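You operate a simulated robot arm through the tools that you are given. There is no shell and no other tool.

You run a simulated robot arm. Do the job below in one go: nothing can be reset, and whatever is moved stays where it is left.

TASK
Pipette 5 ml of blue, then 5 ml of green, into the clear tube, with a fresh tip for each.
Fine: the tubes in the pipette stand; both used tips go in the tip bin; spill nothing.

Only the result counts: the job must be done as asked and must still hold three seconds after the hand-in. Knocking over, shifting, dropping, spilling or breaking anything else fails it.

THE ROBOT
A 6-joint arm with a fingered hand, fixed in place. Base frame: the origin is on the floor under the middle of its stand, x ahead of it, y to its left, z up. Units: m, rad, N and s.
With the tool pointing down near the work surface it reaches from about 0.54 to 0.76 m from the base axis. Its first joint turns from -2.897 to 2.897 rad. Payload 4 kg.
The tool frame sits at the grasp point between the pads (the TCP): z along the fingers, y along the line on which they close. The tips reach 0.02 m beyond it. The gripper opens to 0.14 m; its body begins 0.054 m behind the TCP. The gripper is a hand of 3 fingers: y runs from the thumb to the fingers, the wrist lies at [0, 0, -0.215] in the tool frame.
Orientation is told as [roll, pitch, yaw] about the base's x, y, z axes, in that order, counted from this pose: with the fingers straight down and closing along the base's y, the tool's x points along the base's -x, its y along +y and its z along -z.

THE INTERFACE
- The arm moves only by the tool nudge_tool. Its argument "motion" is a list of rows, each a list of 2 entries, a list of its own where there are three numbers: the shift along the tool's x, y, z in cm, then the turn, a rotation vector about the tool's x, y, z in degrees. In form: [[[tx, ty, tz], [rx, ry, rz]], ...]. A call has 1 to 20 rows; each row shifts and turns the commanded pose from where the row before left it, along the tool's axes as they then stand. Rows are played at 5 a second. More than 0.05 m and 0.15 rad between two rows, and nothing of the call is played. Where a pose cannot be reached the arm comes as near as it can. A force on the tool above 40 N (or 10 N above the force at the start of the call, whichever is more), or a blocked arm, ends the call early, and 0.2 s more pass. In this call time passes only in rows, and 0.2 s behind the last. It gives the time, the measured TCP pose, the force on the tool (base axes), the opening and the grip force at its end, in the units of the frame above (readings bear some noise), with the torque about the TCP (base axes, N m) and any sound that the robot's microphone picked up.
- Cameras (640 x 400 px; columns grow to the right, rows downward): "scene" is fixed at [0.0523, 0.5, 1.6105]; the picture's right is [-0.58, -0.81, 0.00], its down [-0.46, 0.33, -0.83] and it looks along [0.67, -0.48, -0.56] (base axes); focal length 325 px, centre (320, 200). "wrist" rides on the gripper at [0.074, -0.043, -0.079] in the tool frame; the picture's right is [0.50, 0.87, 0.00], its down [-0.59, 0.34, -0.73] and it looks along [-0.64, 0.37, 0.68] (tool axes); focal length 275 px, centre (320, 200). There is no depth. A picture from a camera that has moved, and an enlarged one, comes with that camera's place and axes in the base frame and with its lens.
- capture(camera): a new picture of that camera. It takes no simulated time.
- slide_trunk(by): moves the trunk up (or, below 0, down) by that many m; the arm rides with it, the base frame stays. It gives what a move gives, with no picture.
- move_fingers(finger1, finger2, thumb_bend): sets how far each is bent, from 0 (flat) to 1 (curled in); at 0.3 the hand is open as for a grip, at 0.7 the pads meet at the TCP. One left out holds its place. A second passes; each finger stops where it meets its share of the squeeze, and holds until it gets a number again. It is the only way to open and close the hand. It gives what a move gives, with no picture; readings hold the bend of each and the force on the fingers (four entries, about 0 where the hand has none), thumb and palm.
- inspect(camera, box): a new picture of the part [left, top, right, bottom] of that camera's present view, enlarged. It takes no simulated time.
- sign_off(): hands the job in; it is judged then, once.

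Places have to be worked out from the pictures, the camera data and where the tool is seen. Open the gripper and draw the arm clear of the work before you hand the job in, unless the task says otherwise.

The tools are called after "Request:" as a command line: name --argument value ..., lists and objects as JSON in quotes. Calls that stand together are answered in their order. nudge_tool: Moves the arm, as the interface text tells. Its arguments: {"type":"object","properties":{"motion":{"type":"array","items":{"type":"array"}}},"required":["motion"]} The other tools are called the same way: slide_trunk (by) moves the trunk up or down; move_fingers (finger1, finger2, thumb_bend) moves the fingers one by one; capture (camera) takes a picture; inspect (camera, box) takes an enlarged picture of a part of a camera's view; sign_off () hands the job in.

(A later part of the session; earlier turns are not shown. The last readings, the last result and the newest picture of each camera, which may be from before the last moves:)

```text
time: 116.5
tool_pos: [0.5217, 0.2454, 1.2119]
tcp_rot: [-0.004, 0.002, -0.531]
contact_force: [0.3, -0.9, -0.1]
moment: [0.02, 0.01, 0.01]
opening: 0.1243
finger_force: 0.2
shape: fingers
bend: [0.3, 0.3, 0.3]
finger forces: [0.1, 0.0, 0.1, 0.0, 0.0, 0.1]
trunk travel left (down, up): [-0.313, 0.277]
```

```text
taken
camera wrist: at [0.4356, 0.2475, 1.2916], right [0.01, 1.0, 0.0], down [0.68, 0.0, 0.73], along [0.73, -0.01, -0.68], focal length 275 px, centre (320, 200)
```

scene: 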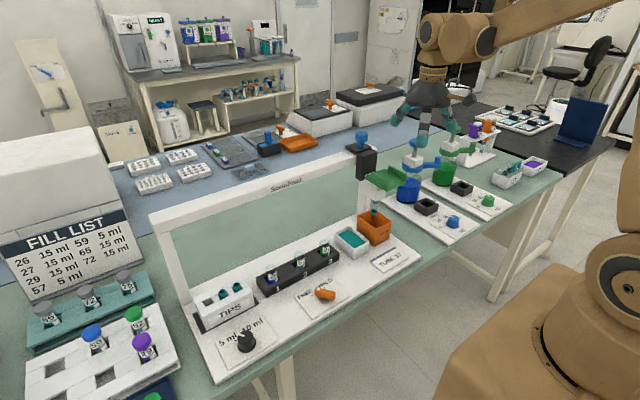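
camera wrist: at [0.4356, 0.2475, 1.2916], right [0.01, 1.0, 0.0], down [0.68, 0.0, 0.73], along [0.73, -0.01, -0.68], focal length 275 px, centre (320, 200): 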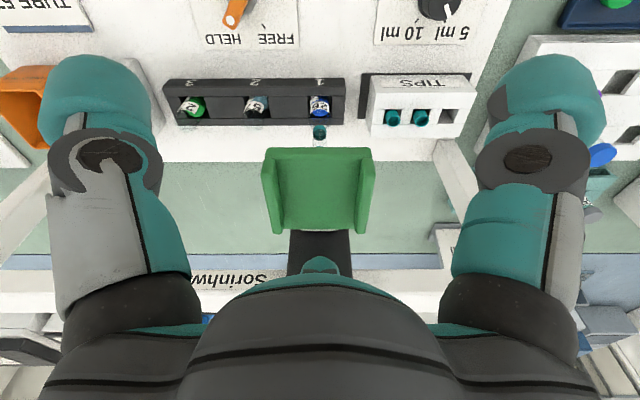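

The head is still aligned with tube 26 and the lever is hard at HELD. I'll push down about 6 cm, then raise and see whether it stays.

Request:
nudge_tool --motion '[[[0, 0, 3.5], [0, 0, 0]], [[0, 0, 2.2], [0, 0, 0]], [[0, 0, 1], [0, 0, 0]], [[0, 0, 1], [0, 0, 0]], [[0, 0, 1], [0, 0, 0]], [[0, 0, 1], [0, 0, 0]], [[0, 0, 1], [0, 0, 0]], [[0, 0, 1], [0, 0, 0]], [[0, 0, 0.5], [0, 0, 0]]]'

Request:
nudge_tool --motion '[[[0, 0, -1], [0, 0, 0]], [[0, 0, -1], [0, 0, 0]], [[0, 0, -1], [0, 0, 0]]]'

Request:
capture --camera "wrist"

```text
time: 118.5
tool_pos: [0.5213, 0.2445, 1.088]
tcp_rot: [-0.001, 0.002, -0.53]
contact_force: [-2.0, 1.1, 5.6]
moment: [0.04, -0.42, 0.14]
opening: 0.124
finger_force: 2.9
shape: fingers
bend: [0.3, 0.29, 0.3]
finger forces: [0.1, 5.5, 0.0, 0.1, 0.0, 0.0]
trunk travel left (down, up): [-0.313, 0.277]
```

```text
time: 119.3
tool_pos: [0.5222, 0.2445, 1.1169]
tcp_rot: [-0.003, 0.001, -0.531]
contact_force: [-2.2, 0.9, 4.2]
moment: [-0.01, -0.3, 0.08]
opening: 0.124
finger_force: 2.3
shape: fingers
bend: [0.3, 0.29, 0.3]
finger forces: [0.0, 4.2, 0.1, 0.0, 0.2, 0.2]
trunk travel left (down, up): [-0.313, 0.277]
```

```text
taken
camera wrist: at [0.436, 0.2457, 1.1978], right [0.01, 1.0, 0.0], down [0.68, 0.0, 0.73], along [0.73, -0.01, -0.68], focal length 275 px, centre (320, 200)
```

wrist: 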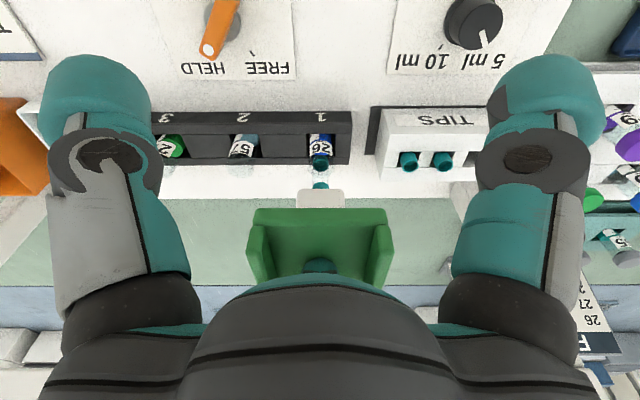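

HELD still doesn't keep the head down. My dips may have been too shallow: the blue level is near z≈0.931 and the tip only reached about 0.92. I'll push deeper in small steps to find the bottom of travel and feel for a second stage.

Request:
nudge_tool --motion '[[[0, 0, 1], [0, 0, 0]], [[0, 0, 1], [0, 0, 0]], [[0, 0, 1], [0, 0, 0]], [[0, 0, 0.4], [0, 0, 0]], [[0, 0, 0.3], [0, 0, 0]]]'

Request:
nudge_tool --motion '[[[0, 0, 0.3], [0, 0, 0]]]'

Request:
nudge_tool --motion '[[[0, 0, 0.3], [0, 0, 0]]]'

Request:
capture --camera "wrist"

```text
time: 120.5
tool_pos: [0.5207, 0.2448, 1.0802]
tcp_rot: [-0.002, 0.002, -0.532]
contact_force: [-1.1, 0.6, 6.2]
moment: [0.0, -0.46, 0.02]
opening: 0.1243
finger_force: 2.1
shape: fingers
bend: [0.3, 0.29, 0.3]
finger forces: [0.0, 5.7, 0.0, 0.0, 0.0, 0.0]
trunk travel left (down, up): [-0.313, 0.277]
```

```text
time: 120.9
tool_pos: [0.5222, 0.2442, 1.0768]
tcp_rot: [-0.002, 0.003, -0.53]
contact_force: [-1.7, 0.0, 5.9]
moment: [0.02, -0.49, 0.03]
opening: 0.1245
finger_force: 2.9
shape: fingers
bend: [0.3, 0.29, 0.3]
finger forces: [0.0, 5.9, 0.0, 0.1, 0.0, 0.1]
trunk travel left (down, up): [-0.313, 0.277]
```

```text
time: 121.3
tool_pos: [0.5217, 0.2435, 1.0757]
tcp_rot: [0.0, 0.0, -0.53]
contact_force: [-2.3, 0.2, 5.9]
moment: [0.01, -0.44, 0.05]
opening: 0.1242
finger_force: 3.3
shape: fingers
bend: [0.3, 0.29, 0.3]
finger forces: [0.0, 6.0, 0.0, 0.0, 0.1, 0.1]
trunk travel left (down, up): [-0.313, 0.277]
```

```text
taken
camera wrist: at [0.4355, 0.246, 1.1547], right [0.01, 1.0, 0.0], down [0.68, 0.0, 0.73], along [0.73, -0.01, -0.68], focal length 275 px, centre (320, 200)
```

wrist: 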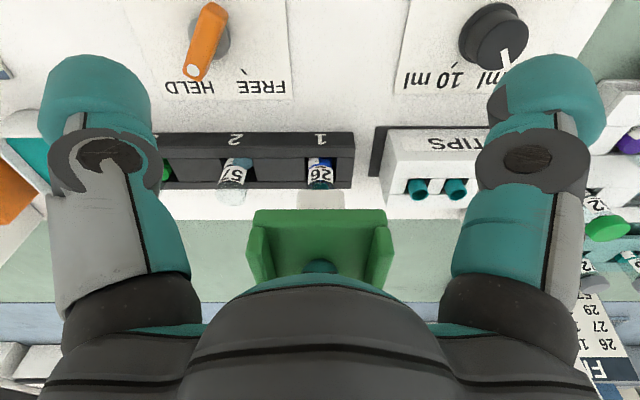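

Still only spring force at about 7.3 cm stroke. Continuing 2 mm at a time toward the bottom.

Request:
nudge_tool --motion '[[[0, 0, 0.2], [0, 0, 0]]]'

Request:
nudge_tool --motion '[[[0, 0, 0.2], [0, 0, 0]]]'

Request:
nudge_tool --motion '[[[0, 0, 0.2], [0, 0, 0]]]'

Request:
nudge_tool --motion '[[[0, 0, 0.2], [0, 0, 0]]]'

```text
time: 121.7
tool_pos: [0.5215, 0.2452, 1.0735]
tcp_rot: [-0.002, 0.001, -0.53]
contact_force: [-1.5, 1.0, 6.7]
moment: [-0.03, -0.42, -0.01]
opening: 0.1243
finger_force: 3.1
shape: fingers
bend: [0.3, 0.29, 0.3]
finger forces: [0.0, 6.1, 0.0, 0.0, 0.0, 0.0]
trunk travel left (down, up): [-0.313, 0.277]
```

```text
time: 122.1
tool_pos: [0.5213, 0.2462, 1.0713]
tcp_rot: [-0.001, 0.001, -0.532]
contact_force: [-1.8, 1.0, 6.3]
moment: [0.02, -0.48, 0.06]
opening: 0.1243
finger_force: 3.3
shape: fingers
bend: [0.3, 0.29, 0.3]
finger forces: [0.1, 6.2, 0.1, 0.0, 0.0, 0.1]
trunk travel left (down, up): [-0.313, 0.277]
```

```text
time: 122.5
tool_pos: [0.5209, 0.2446, 1.0698]
tcp_rot: [-0.002, 0.001, -0.53]
contact_force: [-1.1, -0.3, 5.9]
moment: [0.03, -0.5, 0.02]
opening: 0.1242
finger_force: 3.5
shape: fingers
bend: [0.3, 0.29, 0.3]
finger forces: [0.0, 6.4, 0.1, 0.0, 0.0, 0.0]
trunk travel left (down, up): [-0.313, 0.277]
```

```text
time: 122.9
tool_pos: [0.5208, 0.245, 1.0665]
tcp_rot: [0.0, 0.005, -0.53]
contact_force: [-3.6, 0.3, 11.5]
moment: [-0.02, -0.93, 0.02]
opening: 0.1243
finger_force: 5.6
shape: fingers
bend: [0.3, 0.28, 0.3]
finger forces: [0.0, 11.5, 0.0, 0.0, 0.0, 0.0]
trunk travel left (down, up): [-0.313, 0.277]
```

The stop comes at the same height as in the tip rack (TCP ≈1.069), so it is the head's own end of travel, about 8 cm. I'll press firmly onto that stop and then release, to see if HELD latches there.

Request:
nudge_tool --motion '[[[0, 0, 0.2], [0, 0, 0]]]'

Request:
nudge_tool --motion '[[[0, 0, 0.2], [0, 0, 0]]]'

Request:
nudge_tool --motion '[[[0, 0, -1], [0, 0, 0]], [[0, 0, -1], [0, 0, 0]], [[0, 0, -1], [0, 0, 0]]]'

Request:
capture --camera "wrist"

```text
time: 123.3
tool_pos: [0.52, 0.2443, 1.0667]
tcp_rot: [-0.003, 0.002, -0.531]
contact_force: [-6.3, 1.1, 18.6]
moment: [0.0, -1.47, 0.1]
opening: 0.1242
finger_force: 9.6
shape: fingers
bend: [0.3, 0.27, 0.3]
finger forces: [0.0, 18.5, 0.0, 0.0, 0.0, 0.0]
trunk travel left (down, up): [-0.313, 0.277]
```

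```text
time: 123.7
tool_pos: [0.5184, 0.2443, 1.0641]
tcp_rot: [0.0, 0.001, -0.531]
contact_force: [-10.6, 1.0, 27.7]
moment: [0.0, -2.23, 0.12]
opening: 0.124
finger_force: 13.8
shape: fingers
bend: [0.3, 0.26, 0.3]
finger forces: [0.0, 27.7, 0.0, 0.0, 0.1, 0.1]
trunk travel left (down, up): [-0.313, 0.277]
```

```text
time: 124.5
tool_pos: [0.5209, 0.2454, 1.0922]
tcp_rot: [-0.002, 0.003, -0.531]
contact_force: [-0.5, -0.3, 5.3]
moment: [-0.05, -0.39, -0.04]
opening: 0.1239
finger_force: 2.2
shape: fingers
bend: [0.3, 0.29, 0.3]
finger forces: [0.0, 5.1, 0.1, 0.1, 0.1, 0.1]
trunk travel left (down, up): [-0.313, 0.277]
```

```text
taken
camera wrist: at [0.4353, 0.2462, 1.1725], right [0.01, 1.0, 0.0], down [0.68, 0.0, 0.73], along [0.73, -0.01, -0.68], focal length 275 px, centre (320, 200)
```

wrist: 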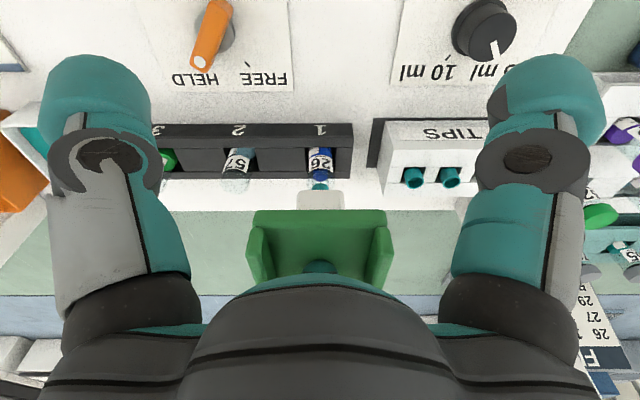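

It isn't latched. I'll let it rise fully and inspect the tip after this full-depth dip at HELD.

Request:
nudge_tool --motion '[[[0, 0, -1.5], [0, 0, 0]], [[0, 0, -1.5], [0, 0, 0]], [[0, 0, -1.5], [0, 0, 0]], [[0, 0, -1.8], [0, 0, 0]]]'

Request:
inspect --camera "wrist" --box '[240, 80, 420, 220]'

```text
time: 125.5
tool_pos: [0.5224, 0.2442, 1.1554]
tcp_rot: [-0.002, 0.002, -0.53]
contact_force: [0.3, 0.1, 0.1]
moment: [0.02, 0.02, 0.04]
opening: 0.124
finger_force: 0.1
shape: fingers
bend: [0.3, 0.3, 0.3]
finger forces: [0.0, 0.0, 0.1, 0.1, 0.0, 0.0]
trunk travel left (down, up): [-0.313, 0.277]
```

```text
2.86 times, centred on (330, 150) of wrist
camera zoom: at [0.436, 0.2458, 1.2349], right [0.01, 1.0, 0.0], down [0.68, 0.0, 0.73], along [0.73, -0.01, -0.68], focal length 786 px, centre (291, 343)
```

zoom: 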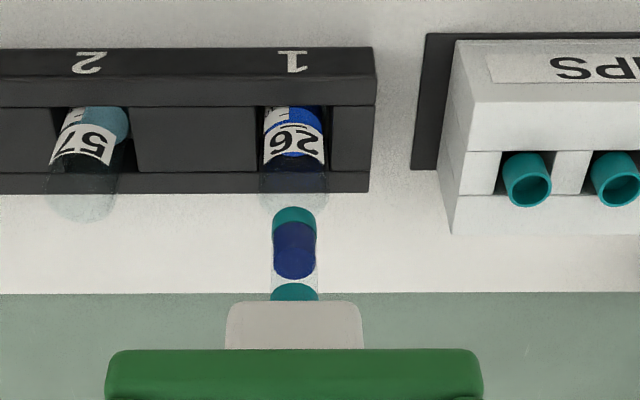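

Success: after the full-depth push the tip is loaded with blue, and tube 26's level has dropped. So a push to the end of travel works the piston. Before going to tube 57, I'll repeat the same push here at HELD to learn what it does with a loaded tip; only blue is involved.

Request:
nudge_tool --motion '[[[0, 0, 1], [0, 0, 0]], [[0, 0, 1], [0, 0, 0]], [[0, 0, 1], [0, 0, 0]], [[0, 0, 1], [0, 0, 0]], [[0, 0, 1], [0, 0, 0]], [[0, 0, 1], [0, 0, 0]], [[0, 0, 1], [0, 0, 0]], [[0, 0, 1], [0, 0, 0]], [[0, 0, 0.5], [0, 0, 0]], [[0, 0, 0.3], [0, 0, 0]], [[0, 0, 0.2], [0, 0, 0]]]'

Request:
nudge_tool --motion '[[[0, 0, 0.2], [0, 0, 0]]]'

Request:
capture --camera "wrist"

```text
time: 127.9
tool_pos: [0.5208, 0.2447, 1.0669]
tcp_rot: [-0.002, 0.001, -0.531]
contact_force: [-3.6, 0.6, 14.1]
moment: [-0.02, -1.11, 0.02]
opening: 0.1242
finger_force: 7.0
shape: fingers
bend: [0.3, 0.28, 0.3]
finger forces: [0.0, 14.2, 0.1, 0.0, 0.0, 0.1]
trunk travel left (down, up): [-0.313, 0.277]
```

```text
time: 128.3
tool_pos: [0.5191, 0.2445, 1.066]
tcp_rot: [0.0, 0.002, -0.531]
contact_force: [-7.3, 0.5, 22.9]
moment: [0.0, -1.76, 0.04]
opening: 0.1242
finger_force: 11.8
shape: fingers
bend: [0.3, 0.27, 0.3]
finger forces: [0.1, 22.4, 0.1, 0.0, 0.0, 0.1]
trunk travel left (down, up): [-0.313, 0.277]
```

```text
taken
camera wrist: at [0.433, 0.2453, 1.145], right [0.01, 1.0, 0.0], down [0.68, 0.0, 0.73], along [0.73, -0.01, -0.68], focal length 275 px, centre (320, 200)
```

wrist: 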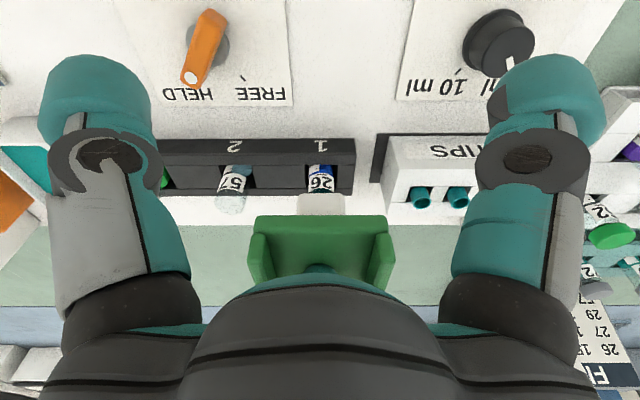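

The head is at the bottom stop at 23 N. Now I'll raise fully and inspect the tip and tube level.

Request:
nudge_tool --motion '[[[0, 0, -1.5], [0, 0, 0]], [[0, 0, -1.5], [0, 0, 0]], [[0, 0, -1.5], [0, 0, 0]], [[0, 0, -1.5], [0, 0, 0]], [[0, 0, -1.5], [0, 0, 0]], [[0, 0, -1.5], [0, 0, 0]]]'

Request:
inspect --camera "wrist" --box '[240, 80, 420, 220]'

Request:
inspect --camera "scene" --box '[245, 240, 335, 300]'

```text
time: 129.7
tool_pos: [0.5218, 0.2457, 1.1534]
tcp_rot: [0.0, 0.002, -0.532]
contact_force: [-0.1, 0.3, 0.6]
moment: [-0.01, 0.04, 0.01]
opening: 0.1241
finger_force: 0.1
shape: fingers
bend: [0.3, 0.3, 0.3]
finger forces: [0.0, 0.1, 0.1, 0.0, 0.0, 0.1]
trunk travel left (down, up): [-0.313, 0.277]
```

```text
2.86 times, centred on (330, 150) of wrist
camera zoom: at [0.436, 0.2466, 1.2332], right [0.01, 1.0, 0.0], down [0.68, 0.0, 0.73], along [0.73, -0.01, -0.68], focal length 786 px, centre (291, 343)
```

zoom: 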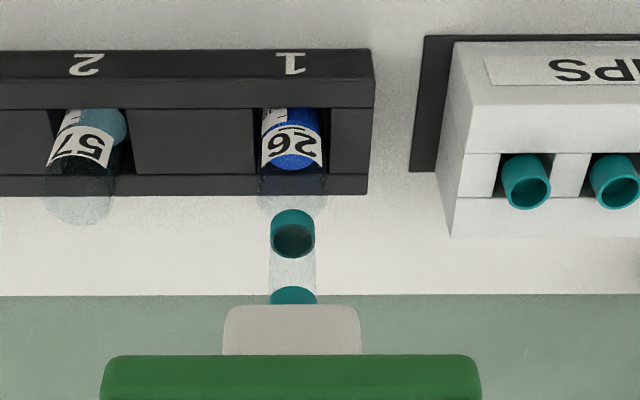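

```text
6.67 times, centred on (290, 270) of scene
camera zoom: at [0.0523, 0.5, 1.6105], right [-0.58, -0.81, 0.0], down [-0.46, 0.33, -0.83], along [0.67, -0.48, -0.56], focal length 2167 px, centre (520, -267)
```

zoom: 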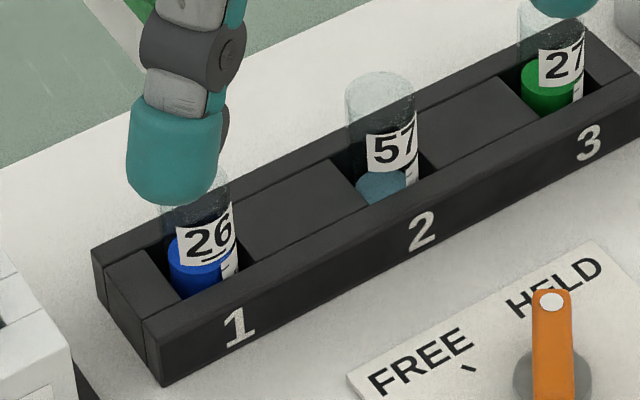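

The push returned the blue to tube 26, so at HELD each full push alternates draw and dispense. I'll push once more to draw 5 ml of blue.

Request:
nudge_tool --motion '[[[0, 0, 1], [0, 0, 0]], [[0, 0, 1], [0, 0, 0]], [[0, 0, 1], [0, 0, 0]], [[0, 0, 1], [0, 0, 0]], [[0, 0, 1], [0, 0, 0]], [[0, 0, 1], [0, 0, 0]], [[0, 0, 1], [0, 0, 0]], [[0, 0, 1], [0, 0, 0]], [[0, 0, 0.5], [0, 0, 0]], [[0, 0, 0.3], [0, 0, 0]], [[0, 0, 0.2], [0, 0, 0]]]'

Request:
nudge_tool --motion '[[[0, 0, -1.5], [0, 0, 0]], [[0, 0, -1.5], [0, 0, 0]], [[0, 0, -1.5], [0, 0, 0]], [[0, 0, -1.5], [0, 0, 0]], [[0, 0, -1.5], [0, 0, 0]], [[0, 0, -1.5], [0, 0, 0]]]'

Request:
inspect --camera "wrist" --box '[240, 80, 420, 220]'

Request:
inspect --camera "scene" --box '[245, 240, 335, 300]'

```text
time: 132.1
tool_pos: [0.5202, 0.2448, 1.0654]
tcp_rot: [0.0, 0.0, -0.532]
contact_force: [-8.3, 1.2, 25.0]
moment: [-0.02, -1.94, 0.02]
opening: 0.124
finger_force: 12.2
shape: fingers
bend: [0.3, 0.26, 0.3]
finger forces: [0.1, 24.6, 0.1, 0.0, 0.0, 0.1]
trunk travel left (down, up): [-0.313, 0.277]
```

```text
time: 133.5
tool_pos: [0.5214, 0.2438, 1.1538]
tcp_rot: [-0.002, 0.001, -0.531]
contact_force: [0.5, 0.8, 0.4]
moment: [0.0, -0.01, 0.0]
opening: 0.1242
finger_force: 0.0
shape: fingers
bend: [0.3, 0.3, 0.3]
finger forces: [0.1, 0.1, 0.0, 0.0, 0.0, 0.0]
trunk travel left (down, up): [-0.313, 0.277]
```

```text
2.86 times, centred on (330, 150) of wrist
camera zoom: at [0.435, 0.2456, 1.2333], right [0.01, 1.0, 0.0], down [0.68, 0.0, 0.73], along [0.73, -0.01, -0.68], focal length 786 px, centre (291, 343)
```

zoom: 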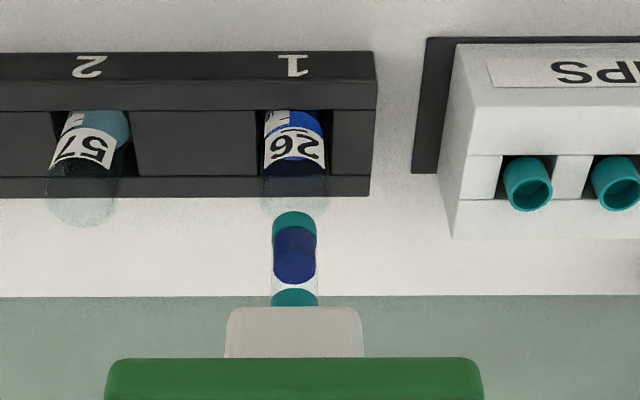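

```text
6.67 times, centred on (290, 270) of scene
camera zoom: at [0.0523, 0.5, 1.6105], right [-0.58, -0.81, 0.0], down [-0.46, 0.33, -0.83], along [0.67, -0.48, -0.56], focal length 2167 px, centre (520, -267)
```

zoom: 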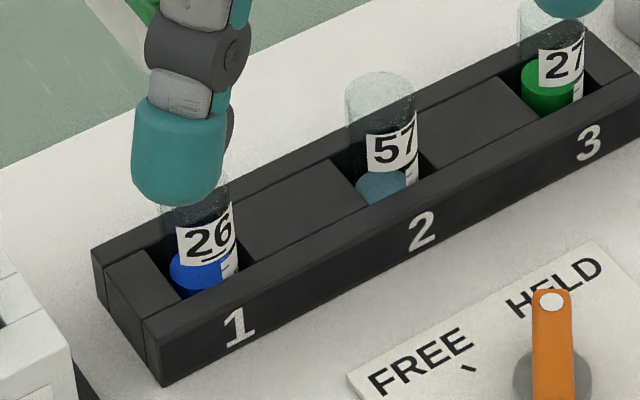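

The tip holds a blue column about 2.4 cm tall, consistent with 5 ml. I'll slide gently −y to tube 57 in 1 cm steps with the lever staying at HELD.

Request:
nudge_tool --motion '[[[-0.5, -0.866, 0], [0, 0, 0]], [[-0.5, -0.866, 0], [0, 0, 0]], [[-0.5, -0.866, 0], [0, 0, 0]], [[-0.5, -0.866, 0], [0, 0, 0]], [[-0.5, -0.866, 0], [0, 0, 0]], [[-0.5, -0.866, 0], [0, 0, 0]], [[-0.5, -0.866, 0], [0, 0, 0]], [[-0.5, -0.866, 0], [0, 0, 0]], [[-0.5, -0.866, 0], [0, 0, 0]]]'

Request:
inspect --camera "wrist" --box '[240, 80, 420, 220]'

```text
time: 135.5
tool_pos: [0.5206, 0.1536, 1.1533]
tcp_rot: [-0.003, 0.002, -0.53]
contact_force: [-0.6, -0.2, 0.2]
moment: [-0.02, -0.03, 0.01]
opening: 0.1243
finger_force: 0.0
shape: fingers
bend: [0.3, 0.3, 0.3]
finger forces: [0.1, 0.0, 0.0, 0.0, 0.0, 0.1]
trunk travel left (down, up): [-0.313, 0.277]
```

```text
2.86 times, centred on (330, 150) of wrist
camera zoom: at [0.435, 0.1549, 1.2336], right [0.01, 1.0, 0.0], down [0.68, 0.0, 0.73], along [0.73, -0.01, -0.68], focal length 786 px, centre (291, 343)
```

zoom: 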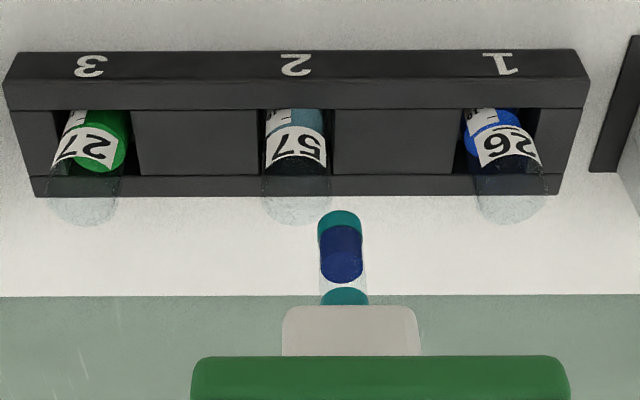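

Tube 57 is at y≈0.154 and the tip at ≈0.171. I need 1.8 cm more.

Request:
nudge_tool --motion '[[[-0.4, -0.69, 0], [0, 0, 0]], [[-0.3, -0.52, 0], [0, 0, 0]], [[-0.17, -0.3, 0], [0, 0, 0]]]'

Request:
inspect --camera "wrist" --box '[240, 80, 420, 220]'

```text
time: 136.3
tool_pos: [0.521, 0.1357, 1.155]
tcp_rot: [-0.001, 0.002, -0.53]
contact_force: [0.0, 1.1, -0.3]
moment: [-0.03, 0.03, 0.01]
opening: 0.1241
finger_force: 0.2
shape: fingers
bend: [0.3, 0.3, 0.3]
finger forces: [0.1, 0.0, 0.1, 0.1, 0.0, 0.0]
trunk travel left (down, up): [-0.313, 0.277]
```

```text
2.86 times, centred on (330, 150) of wrist
camera zoom: at [0.4347, 0.1378, 1.234], right [0.01, 1.0, 0.0], down [0.68, 0.0, 0.73], along [0.73, -0.01, -0.68], focal length 786 px, centre (291, 343)
```

zoom: 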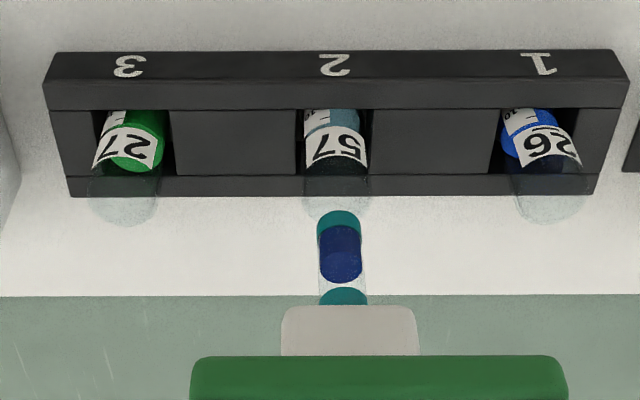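

Aligned (tip 0.1539, tube 0.154). I'll centre the finger and do one full push into tube 57 to dispense.

Request:
nudge_tool --motion '[[[0.46, 0.79, 0], [0, 0, 0]], [[0.46, 0.79, 0], [0, 0, 0]], [[0, 0, 1], [0, 0, 0]], [[0, 0, 1], [0, 0, 0]], [[0, 0, 1], [0, 0, 0]], [[0, 0, 1], [0, 0, 0]], [[0, 0, 1], [0, 0, 0]], [[0, 0, 1], [0, 0, 0]], [[0, 0, 1], [0, 0, 0]], [[0, 0, 1], [0, 0, 0]], [[0, 0, 0.5], [0, 0, 0]], [[0, 0, 0.3], [0, 0, 0]], [[0, 0, 0.3], [0, 0, 0]]]'

Request:
nudge_tool --motion '[[[0, 0, -1.5], [0, 0, 0]], [[0, 0, -1.5], [0, 0, 0]], [[0, 0, -1.5], [0, 0, 0]], [[0, 0, -1.5], [0, 0, 0]], [[0, 0, -1.5], [0, 0, 0]], [[0, 0, -1.6], [0, 0, 0]]]'

Request:
inspect --camera "wrist" --box '[240, 80, 420, 220]'

Request:
inspect --camera "scene" --box '[255, 230, 345, 290]'

```text
time: 139.1
tool_pos: [0.5179, 0.1541, 1.0644]
tcp_rot: [0.0, 0.001, -0.53]
contact_force: [-11.4, 0.7, 29.2]
moment: [0.02, -2.37, 0.09]
opening: 0.1241
finger_force: 15.1
shape: fingers
bend: [0.3, 0.26, 0.3]
finger forces: [0.0, 29.4, 0.0, 0.0, 0.0, 0.0]
trunk travel left (down, up): [-0.313, 0.277]
```

```text
time: 140.5
tool_pos: [0.5222, 0.154, 1.1532]
tcp_rot: [-0.002, 0.002, -0.532]
contact_force: [0.4, -0.5, 0.2]
moment: [0.01, -0.01, 0.01]
opening: 0.1243
finger_force: 0.0
shape: fingers
bend: [0.3, 0.3, 0.3]
finger forces: [0.0, 0.1, 0.0, 0.1, 0.0, 0.0]
trunk travel left (down, up): [-0.313, 0.277]
```

```text
2.86 times, centred on (330, 150) of wrist
camera zoom: at [0.4356, 0.1566, 1.2332], right [0.01, 1.0, 0.0], down [0.68, 0.0, 0.73], along [0.73, -0.01, -0.68], focal length 786 px, centre (291, 343)
```

zoom: 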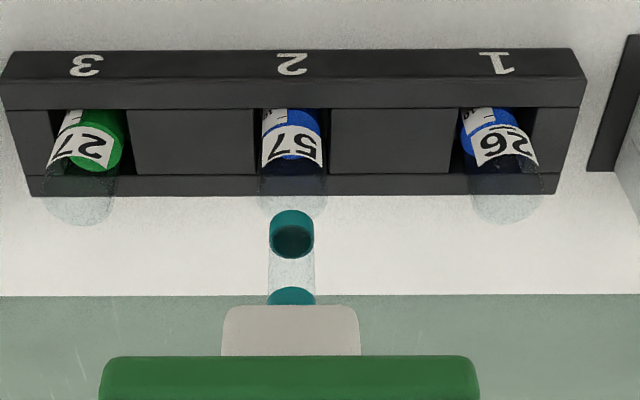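

```text
6.67 times, centred on (300, 260) of scene
camera zoom: at [0.0523, 0.5, 1.6105], right [-0.58, -0.81, 0.0], down [-0.46, 0.33, -0.83], along [0.67, -0.48, -0.56], focal length 2167 px, centre (453, -200)
```

zoom: 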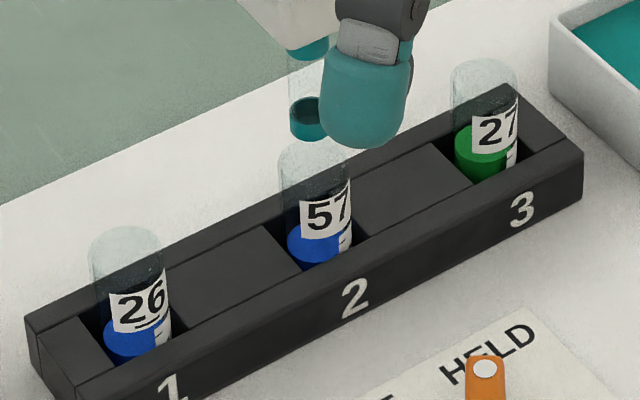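

The blue went into tube 57 (its level matches 10 ml) and the tip is empty. Next I slide the head to the bin, centred at y≈−0.134.

Request:
nudge_tool --motion '[[[-1.0, -1.73, 0], [0, 0, 0]], [[-1.0, -1.73, 0], [0, 0, 0]], [[-1.0, -1.73, 0], [0, 0, 0]], [[-1.0, -1.73, 0], [0, 0, 0]], [[-1.0, -1.73, 0], [0, 0, 0]], [[-1.0, -1.73, 0], [0, 0, 0]], [[-1.0, -1.73, 0], [0, 0, 0]], [[-1.0, -1.73, 0], [0, 0, 0]], [[-1.0, -1.73, 0], [0, 0, 0]], [[-1.0, -1.73, 0], [0, 0, 0]], [[-1.0, -1.73, 0], [0, 0, 0]], [[-1.0, -1.73, 0], [0, 0, 0]], [[-1.0, -1.73, 0], [0, 0, 0]], [[-1.0, -1.73, 0], [0, 0, 0]], [[-0.6, -1.04, 0], [0, 0, 0]], [[-0.4, -0.69, 0], [0, 0, 0]], [[-0.2, -0.35, 0], [0, 0, 0]]]'

Request:
capture --camera "wrist"

```text
time: 144.1
tool_pos: [0.5192, -0.1482, 1.1547]
tcp_rot: [-0.001, 0.001, -0.53]
contact_force: [0.4, 0.3, -0.6]
moment: [-0.01, -0.01, 0.0]
opening: 0.1242
finger_force: 0.1
shape: fingers
bend: [0.3, 0.3, 0.3]
finger forces: [0.0, 0.0, 0.0, 0.0, 0.0, 0.0]
trunk travel left (down, up): [-0.313, 0.277]
```

```text
taken
camera wrist: at [0.433, -0.1468, 1.2334], right [0.01, 1.0, 0.0], down [0.68, 0.0, 0.73], along [0.73, -0.01, -0.68], focal length 275 px, centre (320, 200)
```

wrist: 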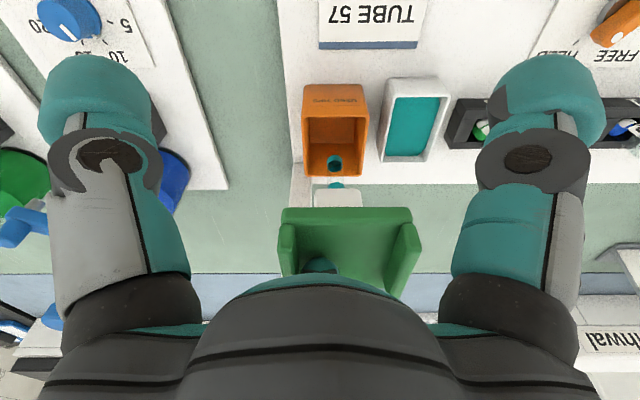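

The empty tip is centred over the bin. Now I set the lever to FREE, which I expect lets a full push release the tip: raise, go to the lever and grip.

Request:
nudge_tool --motion '[[[0, 0, -4.5], [0, 0, 0]], [[0, 0, -1.6], [0, 0, 0]], [[2.27, 3.67, 0], [0, 0, 0]], [[2.27, 3.67, 0], [0, 0, 0]], [[2.27, 3.67, 0], [0, 0, 0]], [[2.27, 3.67, 0], [0, 0, 0]], [[2.27, 3.67, 0], [0, 0, 0]], [[2.27, 3.67, 0], [0, 0, 0]], [[2.27, 3.67, 0], [0, 0, 0]], [[0, 0, 4.5], [0, 0, 1.8]], [[0, 0, 4.5], [0, 0, 1.8]], [[0, 0, 4.5], [0, 0, 0]], [[0, 0, 4.5], [0, 0, 0]]]'

Request:
capture --camera "wrist"

```text
time: 146.9
tool_pos: [0.513, 0.1574, 1.0358]
tcp_rot: [-0.004, 0.001, -0.594]
contact_force: [0.3, 0.5, -0.7]
moment: [0.02, 0.03, 0.01]
opening: 0.1243
finger_force: 0.2
shape: fingers
bend: [0.3, 0.3, 0.3]
finger forces: [0.0, 0.0, 0.0, 0.0, 0.1, 0.0]
trunk travel left (down, up): [-0.313, 0.277]
```

```text
taken
camera wrist: at [0.4267, 0.1638, 1.1155], right [0.07, 1.0, 0.0], down [0.68, -0.05, 0.73], along [0.73, -0.05, -0.68], focal length 275 px, centre (320, 200)
```

wrist: 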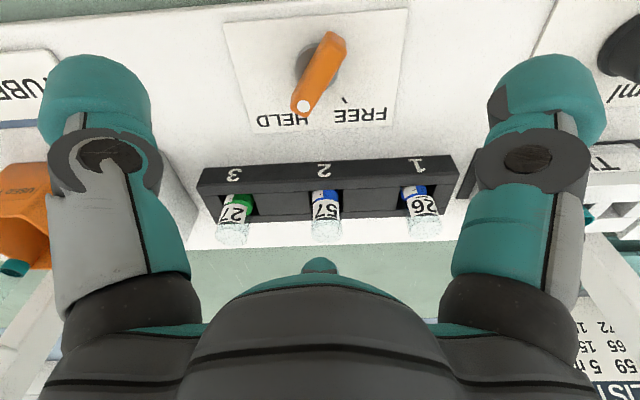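

Good position over the lever. Descend, grip and twist to the FREE stop.

Request:
nudge_tool --motion '[[[-0.18, -0.28, 4.5], [0, 0, 0]], [[0, 0, 4.3], [0, 0, 0]], [[0, 0, 1.9], [0, 0, 0]]]'

Request:
move_fingers --finger1 0.7 --finger2 0.7 --thumb_bend 0.7

Request:
nudge_tool --motion '[[[0, 0, 0], [0, 0, -8]], [[0, 0, 0], [0, 0, -8]], [[0, 0, 0], [0, 0, -8]], [[0, 0, 0], [0, 0, -8]], [[0, 0, 0], [0, 0, -8]], [[0, 0, 0], [0, 0, -8]], [[0, 0, 0], [0, 0, -8]], [[0, 0, 0], [0, 0, -8]], [[0, 0, 0], [0, 0, -5]]]'

Request:
capture --camera "wrist"

```text
time: 147.7
tool_pos: [0.512, 0.1528, 0.9277]
tcp_rot: [-0.003, 0.003, -0.593]
contact_force: [-0.1, -0.4, 0.0]
moment: [-0.02, 0.01, -0.02]
opening: 0.1241
finger_force: 0.1
shape: fingers
bend: [0.3, 0.3, 0.3]
finger forces: [0.0, 0.0, 0.0, 0.0, 0.0, 0.1]
trunk travel left (down, up): [-0.313, 0.277]
```

```text
time: 148.7
tool_pos: [0.5124, 0.1535, 0.9295]
tcp_rot: [-0.002, 0.002, -0.593]
contact_force: [9.0, 6.9, 5.3]
moment: [-0.11, 0.01, -0.02]
opening: 0.0258
finger_force: 17.0
shape: fingers
bend: [0.59, 0.58, 0.67]
finger forces: [10.4, 11.1, 0.0, 0.0, 12.3, 0.0]
trunk travel left (down, up): [-0.313, 0.277]
```

```text
time: 149.9
tool_pos: [0.5119, 0.155, 0.9276]
tcp_rot: [0.003, 0.0, 0.075]
contact_force: [10.2, 23.8, 12.8]
moment: [0.02, -0.22, -0.07]
opening: 0.0245
finger_force: 26.2
shape: fingers
bend: [0.59, 0.57, 0.68]
finger forces: [17.5, 16.1, 0.0, 0.0, 19.2, 0.1]
trunk travel left (down, up): [-0.313, 0.277]
stopped in row 5: the force on the tool passed its limit at 40 N (the readings are from after the stop); the commanded pose is now the measured one
```

```text
taken
camera wrist: at [0.4414, 0.1064, 1.0076], right [-0.56, 0.83, 0.0], down [0.56, 0.38, 0.73], along [0.61, 0.42, -0.68], focal length 275 px, centre (320, 200)
```

wrist: 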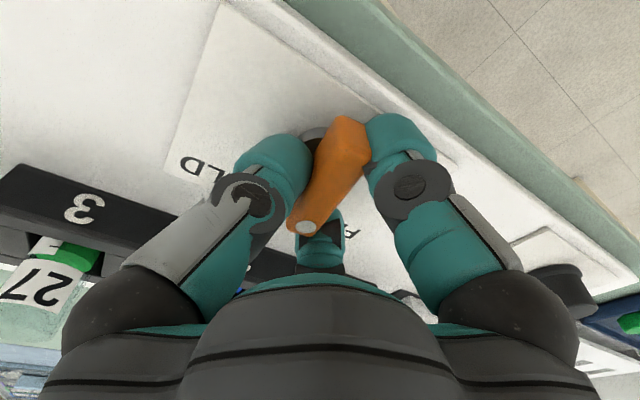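

Off-centre gripping built up 40 N of side force halfway. I'll open to relax, then re-grip here and finish the twist.

Request:
move_fingers --finger1 0.45 --finger2 0.45 --thumb_bend 0.45

Request:
capture --camera "wrist"

```text
time: 150.9
tool_pos: [0.5118, 0.1503, 0.9276]
tcp_rot: [0.0, 0.004, 0.073]
contact_force: [0.7, 0.2, -1.3]
moment: [-0.02, 0.0, 0.0]
opening: 0.0794
finger_force: 0.0
shape: fingers
bend: [0.45, 0.45, 0.45]
finger forces: [0.1, 0.0, 0.1, 0.0, 0.0, 0.0]
trunk travel left (down, up): [-0.313, 0.277]
```

```text
taken
camera wrist: at [0.441, 0.1034, 1.008], right [-0.56, 0.83, 0.0], down [0.56, 0.38, 0.73], along [0.61, 0.41, -0.68], focal length 275 px, centre (320, 200)
```

wrist: 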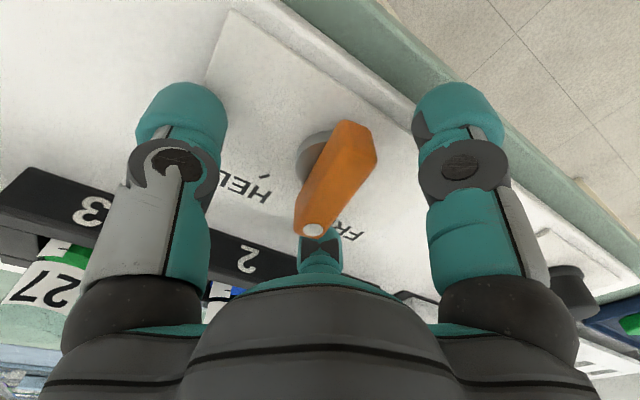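

The bar's centre is about 6 mm toward +y from the TCP. I'll shift to centre on it, then close and finish the twist.

Request:
nudge_tool --motion '[[[0.26, 0.52, 0], [0, 0, 0]]]'

Request:
move_fingers --finger1 0.7 --finger2 0.7 --thumb_bend 0.7

Request:
nudge_tool --motion '[[[0, 0, 0], [0, 0, -8]], [[0, 0, 0], [0, 0, -8]], [[0, 0, 0], [0, 0, -8]], [[0, 0, 0], [0, 0, -6]]]'

Request:
capture --camera "wrist"

```text
time: 151.3
tool_pos: [0.509, 0.156, 0.9282]
tcp_rot: [0.001, 0.006, 0.073]
contact_force: [-0.3, 0.6, 0.7]
moment: [-0.02, -0.02, -0.01]
opening: 0.0792
finger_force: 0.0
shape: fingers
bend: [0.45, 0.45, 0.45]
finger forces: [0.0, 0.0, 0.0, 0.0, 0.1, 0.1]
trunk travel left (down, up): [-0.313, 0.277]
```

```text
time: 152.3
tool_pos: [0.5094, 0.1566, 0.9292]
tcp_rot: [0.0, 0.005, 0.074]
contact_force: [3.2, 7.4, 9.5]
moment: [-0.38, -0.06, 0.02]
opening: 0.0235
finger_force: 23.0
shape: fingers
bend: [0.61, 0.59, 0.66]
finger forces: [10.8, 10.3, 0.0, 0.1, 24.8, 0.0]
trunk travel left (down, up): [-0.313, 0.277]
```

```text
time: 153.3
tool_pos: [0.5085, 0.1565, 0.9302]
tcp_rot: [0.0, 0.004, 0.598]
contact_force: [-5.0, 3.4, 5.1]
moment: [-0.29, -0.13, -0.32]
opening: 0.0235
finger_force: 22.3
shape: fingers
bend: [0.61, 0.6, 0.66]
finger forces: [14.3, 6.6, 0.0, 0.0, 23.4, 0.0]
trunk travel left (down, up): [-0.313, 0.277]
```

```text
taken
camera wrist: at [0.4713, 0.0799, 1.0088], right [-0.9, 0.43, 0.0], down [0.3, 0.61, 0.73], along [0.32, 0.66, -0.68], focal length 275 px, centre (320, 200)
```

wrist: 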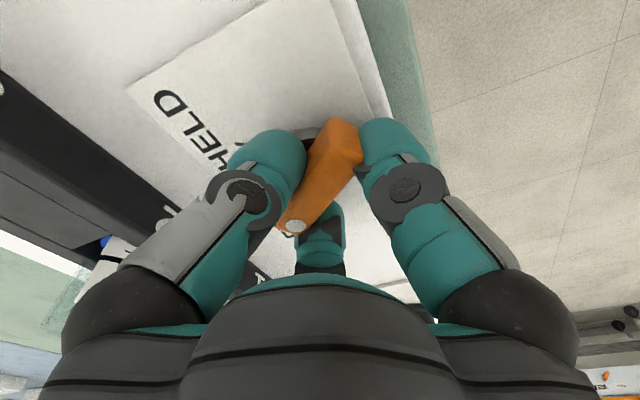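

Much smoother with a centred grip; torque shows the stop. Another 2.5° to be sure, then release, rise and return to the tray over the bin.

Request:
nudge_tool --motion '[[[0, 0, 0], [0, 0, -2.5]]]'

Request:
nudge_tool --motion '[[[0, 0, 0], [0, 0, 3]]]'

Request:
move_fingers --finger1 0.3 --finger2 0.3 --thumb_bend 0.3

Request:
nudge_tool --motion '[[[0, 0, -4.5], [0, 0, 0]], [[0, 0, -4.5], [0, 0, 0]], [[0, 0, -4.5], [0, 0, 8]], [[0, 0, -4.5], [0, 0, 8]], [[0, 0, -4.5], [0, 0, 8]], [[0, 0, -4.5], [0, 0, 8]], [[0, 0, -1.5], [0, 0, 8]], [[0, 0, 0], [0, 0, 8]], [[0, 0, 0], [0, 0, 8]], [[0, 0, 0], [0, 0, 8]]]'

Request:
inspect --camera "scene" --box '[270, 240, 360, 310]'

```text
time: 153.7
tool_pos: [0.5083, 0.1569, 0.929]
tcp_rot: [0.003, 0.004, 0.642]
contact_force: [-10.9, 4.6, 2.6]
moment: [-0.2, -0.12, -0.62]
opening: 0.0238
finger_force: 26.8
shape: fingers
bend: [0.61, 0.61, 0.66]
finger forces: [21.0, 4.7, 0.0, 0.1, 26.2, 0.0]
trunk travel left (down, up): [-0.313, 0.277]
```

```text
time: 154.1
tool_pos: [0.5083, 0.1568, 0.9291]
tcp_rot: [0.001, 0.001, 0.588]
contact_force: [-10.7, 4.7, 2.4]
moment: [-0.16, -0.11, 0.04]
opening: 0.0236
finger_force: 23.4
shape: fingers
bend: [0.61, 0.61, 0.66]
finger forces: [11.2, 12.1, 0.1, 0.1, 23.6, 0.0]
trunk travel left (down, up): [-0.313, 0.277]
```

```text
time: 155.1
tool_pos: [0.5092, 0.1565, 0.928]
tcp_rot: [0.002, 0.003, 0.588]
contact_force: [-0.4, -0.3, -0.3]
moment: [-0.03, -0.02, -0.03]
opening: 0.124
finger_force: 0.0
shape: fingers
bend: [0.3, 0.3, 0.3]
finger forces: [0.0, 0.0, 0.0, 0.1, 0.0, 0.0]
trunk travel left (down, up): [-0.313, 0.277]
```

```text
time: 157.3
tool_pos: [0.5103, 0.1563, 1.2129]
tcp_rot: [-0.003, 0.003, -0.531]
contact_force: [-0.1, -0.3, 0.0]
moment: [-0.01, 0.01, -0.01]
opening: 0.1242
finger_force: 0.0
shape: fingers
bend: [0.3, 0.3, 0.3]
finger forces: [0.0, 0.0, 0.1, 0.1, 0.1, 0.0]
trunk travel left (down, up): [-0.313, 0.277]
```

```text
5.71 times, centred on (315, 275) of scene
camera zoom: at [0.0523, 0.5, 1.6105], right [-0.58, -0.81, 0.0], down [-0.46, 0.33, -0.83], along [0.67, -0.48, -0.56], focal length 1857 px, centre (349, -229)
```

zoom: 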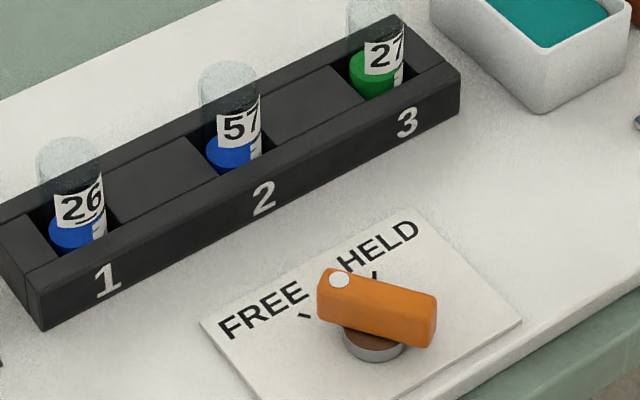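

The lever reads FREE and tubes 26 and 57 look level with each other. Back to the tray over the bin.

Request:
nudge_tool --motion '[[[-2.22, -3.5, 0], [0, 0, 0]], [[-2.22, -3.5, 0], [0, 0, 0]], [[-2.22, -3.5, 0], [0, 0, 0]], [[-2.22, -3.5, 0], [0, 0, 0]], [[-2.22, -3.5, 0], [0, 0, 0]], [[-2.22, -3.5, 0], [0, 0, 0]], [[-2.22, -3.5, 0], [0, 0, 0]], [[0, 0, 3.8], [0, 0, 0]], [[0, 0, 2.0], [0, 0, 0]]]'

Request:
capture --camera "wrist"

```text
time: 159.3
tool_pos: [0.5186, -0.1351, 1.155]
tcp_rot: [0.001, 0.003, -0.529]
contact_force: [0.2, -0.1, -0.5]
moment: [0.04, 0.02, -0.02]
opening: 0.124
finger_force: 0.1
shape: fingers
bend: [0.3, 0.3, 0.3]
finger forces: [0.0, 0.0, 0.0, 0.0, 0.1, 0.0]
trunk travel left (down, up): [-0.313, 0.277]
```

```text
taken
camera wrist: at [0.4335, -0.134, 1.2349], right [0.01, 1.0, 0.0], down [0.68, 0.0, 0.73], along [0.73, 0.0, -0.68], focal length 275 px, centre (320, 200)
```

wrist: 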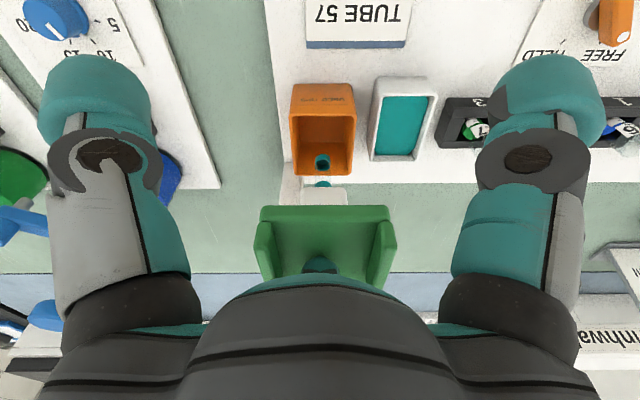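

The finger is in the tray, centred, with the tip over the bin and the lever at FREE. I'll do a full push to the stop and let it rise.

Request:
nudge_tool --motion '[[[0, 0, 1], [0, 0, 0]], [[0, 0, 1], [0, 0, 0]], [[0, 0, 1], [0, 0, 0]], [[0, 0, 1], [0, 0, 0]], [[0, 0, 1], [0, 0, 0]], [[0, 0, 1], [0, 0, 0]], [[0, 0, 1], [0, 0, 0]], [[0, 0, 1], [0, 0, 0]], [[0, 0, 0.5], [0, 0, 0]], [[0, 0, 0.3], [0, 0, 0]], [[0, 0, 0.3], [0, 0, 0]]]'

Request:
nudge_tool --motion '[[[0, 0, -1.5], [0, 0, 0]], [[0, 0, -1.5], [0, 0, 0]], [[0, 0, -1.5], [0, 0, 0]], [[0, 0, -1.5], [0, 0, 0]], [[0, 0, -1.5], [0, 0, 0]], [[0, 0, -1.6], [0, 0, 0]]]'

Request:
inspect --camera "wrist" --box '[250, 60, 450, 220]'

Request:
inspect --camera "scene" --box '[320, 160, 420, 260]'

```text
time: 161.8
tool_pos: [0.5142, -0.1339, 1.0665]
tcp_rot: [-0.001, -0.002, -0.53]
contact_force: [-14.1, -0.6, 35.4]
moment: [0.0, -2.83, -0.01]
opening: 0.1244
finger_force: 17.6
shape: fingers
bend: [0.3, 0.25, 0.3]
finger forces: [0.0, 35.0, 0.1, 0.0, 0.0, 0.0]
trunk travel left (down, up): [-0.313, 0.277]
stopped in row 11: the force on the tool passed its limit at 41 N (the readings are from after the stop); the commanded pose is now the measured one
```

```text
time: 163.2
tool_pos: [0.5203, -0.1345, 1.1555]
tcp_rot: [-0.001, 0.004, -0.529]
contact_force: [0.6, -0.4, -1.1]
moment: [0.01, -0.01, -0.02]
opening: 0.1243
finger_force: 0.1
shape: fingers
bend: [0.3, 0.3, 0.3]
finger forces: [0.0, 0.0, 0.1, 0.0, 0.1, 0.0]
trunk travel left (down, up): [-0.313, 0.277]
```

```text
2.50 times, centred on (350, 140) of wrist
camera zoom: at [0.4348, -0.133, 1.2343], right [0.01, 1.0, 0.0], down [0.68, 0.0, 0.73], along [0.73, 0.0, -0.68], focal length 688 px, centre (245, 350)
```

zoom: 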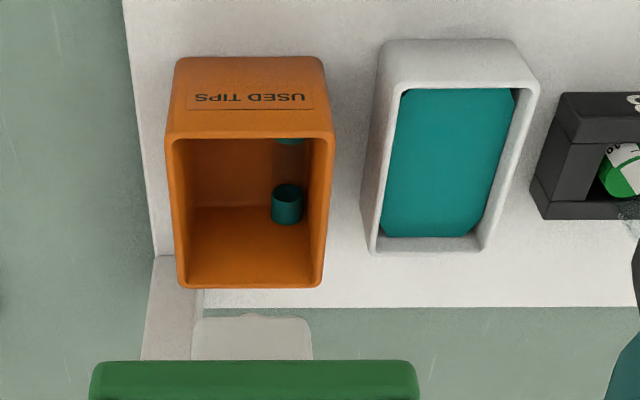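

```text
4.00 times, centred on (370, 210) of scene
camera zoom: at [0.0523, 0.5, 1.6105], right [-0.58, -0.81, 0.0], down [-0.46, 0.33, -0.83], along [0.67, -0.48, -0.56], focal length 1300 px, centre (120, 160)
```

zoom: 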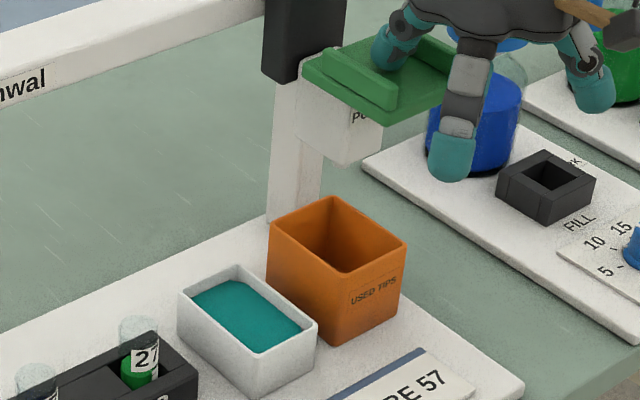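

The used tip is in the bin. Still at FREE, I slide the head +y to the next fresh tip (y≈0.345).

Request:
nudge_tool --motion '[[[1.0, 1.73, 0], [0, 0, 0]], [[1.0, 1.73, 0], [0, 0, 0]], [[1.0, 1.73, 0], [0, 0, 0]], [[1.0, 1.73, 0], [0, 0, 0]], [[1.0, 1.73, 0], [0, 0, 0]], [[1.0, 1.73, 0], [0, 0, 0]], [[1.0, 1.73, 0], [0, 0, 0]], [[1.0, 1.73, 0], [0, 0, 0]], [[1.0, 1.73, 0], [0, 0, 0]], [[1.0, 1.73, 0], [0, 0, 0]], [[1.0, 1.73, 0], [0, 0, 0]], [[1.0, 1.73, 0], [0, 0, 0]]]'

Request:
nudge_tool --motion '[[[1.0, 1.73, 0], [0, 0, 0]], [[1.0, 1.73, 0], [0, 0, 0]], [[1.0, 1.73, 0], [0, 0, 0]], [[1.0, 1.73, 0], [0, 0, 0]], [[1.0, 1.73, 0], [0, 0, 0]], [[1.0, 1.73, 0], [0, 0, 0]], [[1.0, 1.73, 0], [0, 0, 0]], [[1.0, 1.73, 0], [0, 0, 0]], [[1.0, 1.73, 0], [0, 0, 0]], [[1.0, 1.73, 0], [0, 0, 0]], [[1.0, 1.73, 0], [0, 0, 0]], [[0.7, 1.21, 0], [0, 0, 0]]]'

Request:
capture --camera "wrist"

```text
time: 165.8
tool_pos: [0.5214, 0.106, 1.1533]
tcp_rot: [-0.004, 0.004, -0.529]
contact_force: [0.5, 0.2, -0.6]
moment: [-0.01, -0.01, 0.02]
opening: 0.1242
finger_force: 0.1
shape: fingers
bend: [0.3, 0.3, 0.3]
finger forces: [0.0, 0.1, 0.1, 0.0, 0.1, 0.0]
trunk travel left (down, up): [-0.313, 0.277]
```

```text
time: 168.4
tool_pos: [0.5242, 0.3382, 1.154]
tcp_rot: [-0.003, 0.004, -0.53]
contact_force: [-0.6, 0.2, 0.0]
moment: [0.02, 0.0, 0.0]
opening: 0.1242
finger_force: 0.1
shape: fingers
bend: [0.3, 0.3, 0.3]
finger forces: [0.0, 0.0, 0.0, 0.0, 0.1, 0.0]
trunk travel left (down, up): [-0.313, 0.277]
```

```text
taken
camera wrist: at [0.4371, 0.3409, 1.2334], right [0.01, 1.0, 0.0], down [0.68, 0.0, 0.73], along [0.73, 0.0, -0.68], focal length 275 px, centre (320, 200)
```

wrist: 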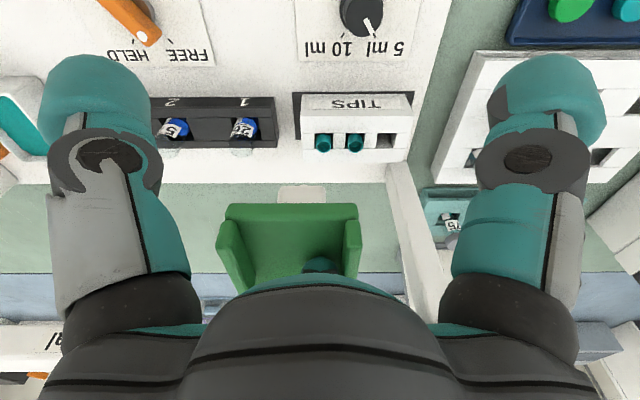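

The head is a bit short of the tip. I'll zoom in to measure nozzle and tip alignment.

Request:
inspect --camera "wrist" --box '[220, 80, 420, 240]'

Request:
inspect --camera "scene" --box '[180, 220, 290, 320]'

```text
2.50 times, centred on (320, 160) of wrist
camera zoom: at [0.4371, 0.3409, 1.2334], right [0.01, 1.0, 0.0], down [0.68, 0.0, 0.73], along [0.73, 0.0, -0.68], focal length 688 px, centre (320, 300)
```

zoom: 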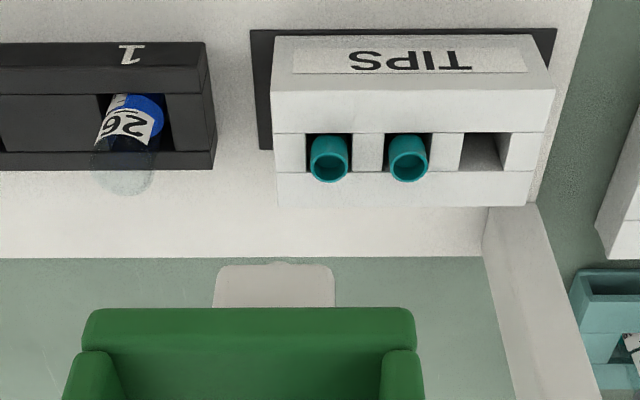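

```text
4.00 times, centred on (235, 270) of scene
camera zoom: at [0.0523, 0.5, 1.6105], right [-0.58, -0.81, 0.0], down [-0.46, 0.33, -0.83], along [0.67, -0.48, -0.56], focal length 1300 px, centre (660, -80)
```

zoom: 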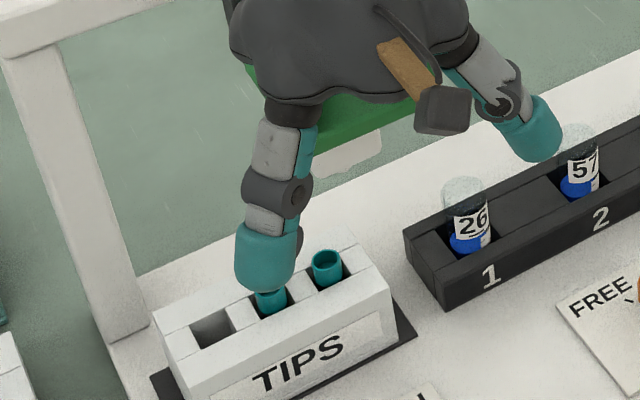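

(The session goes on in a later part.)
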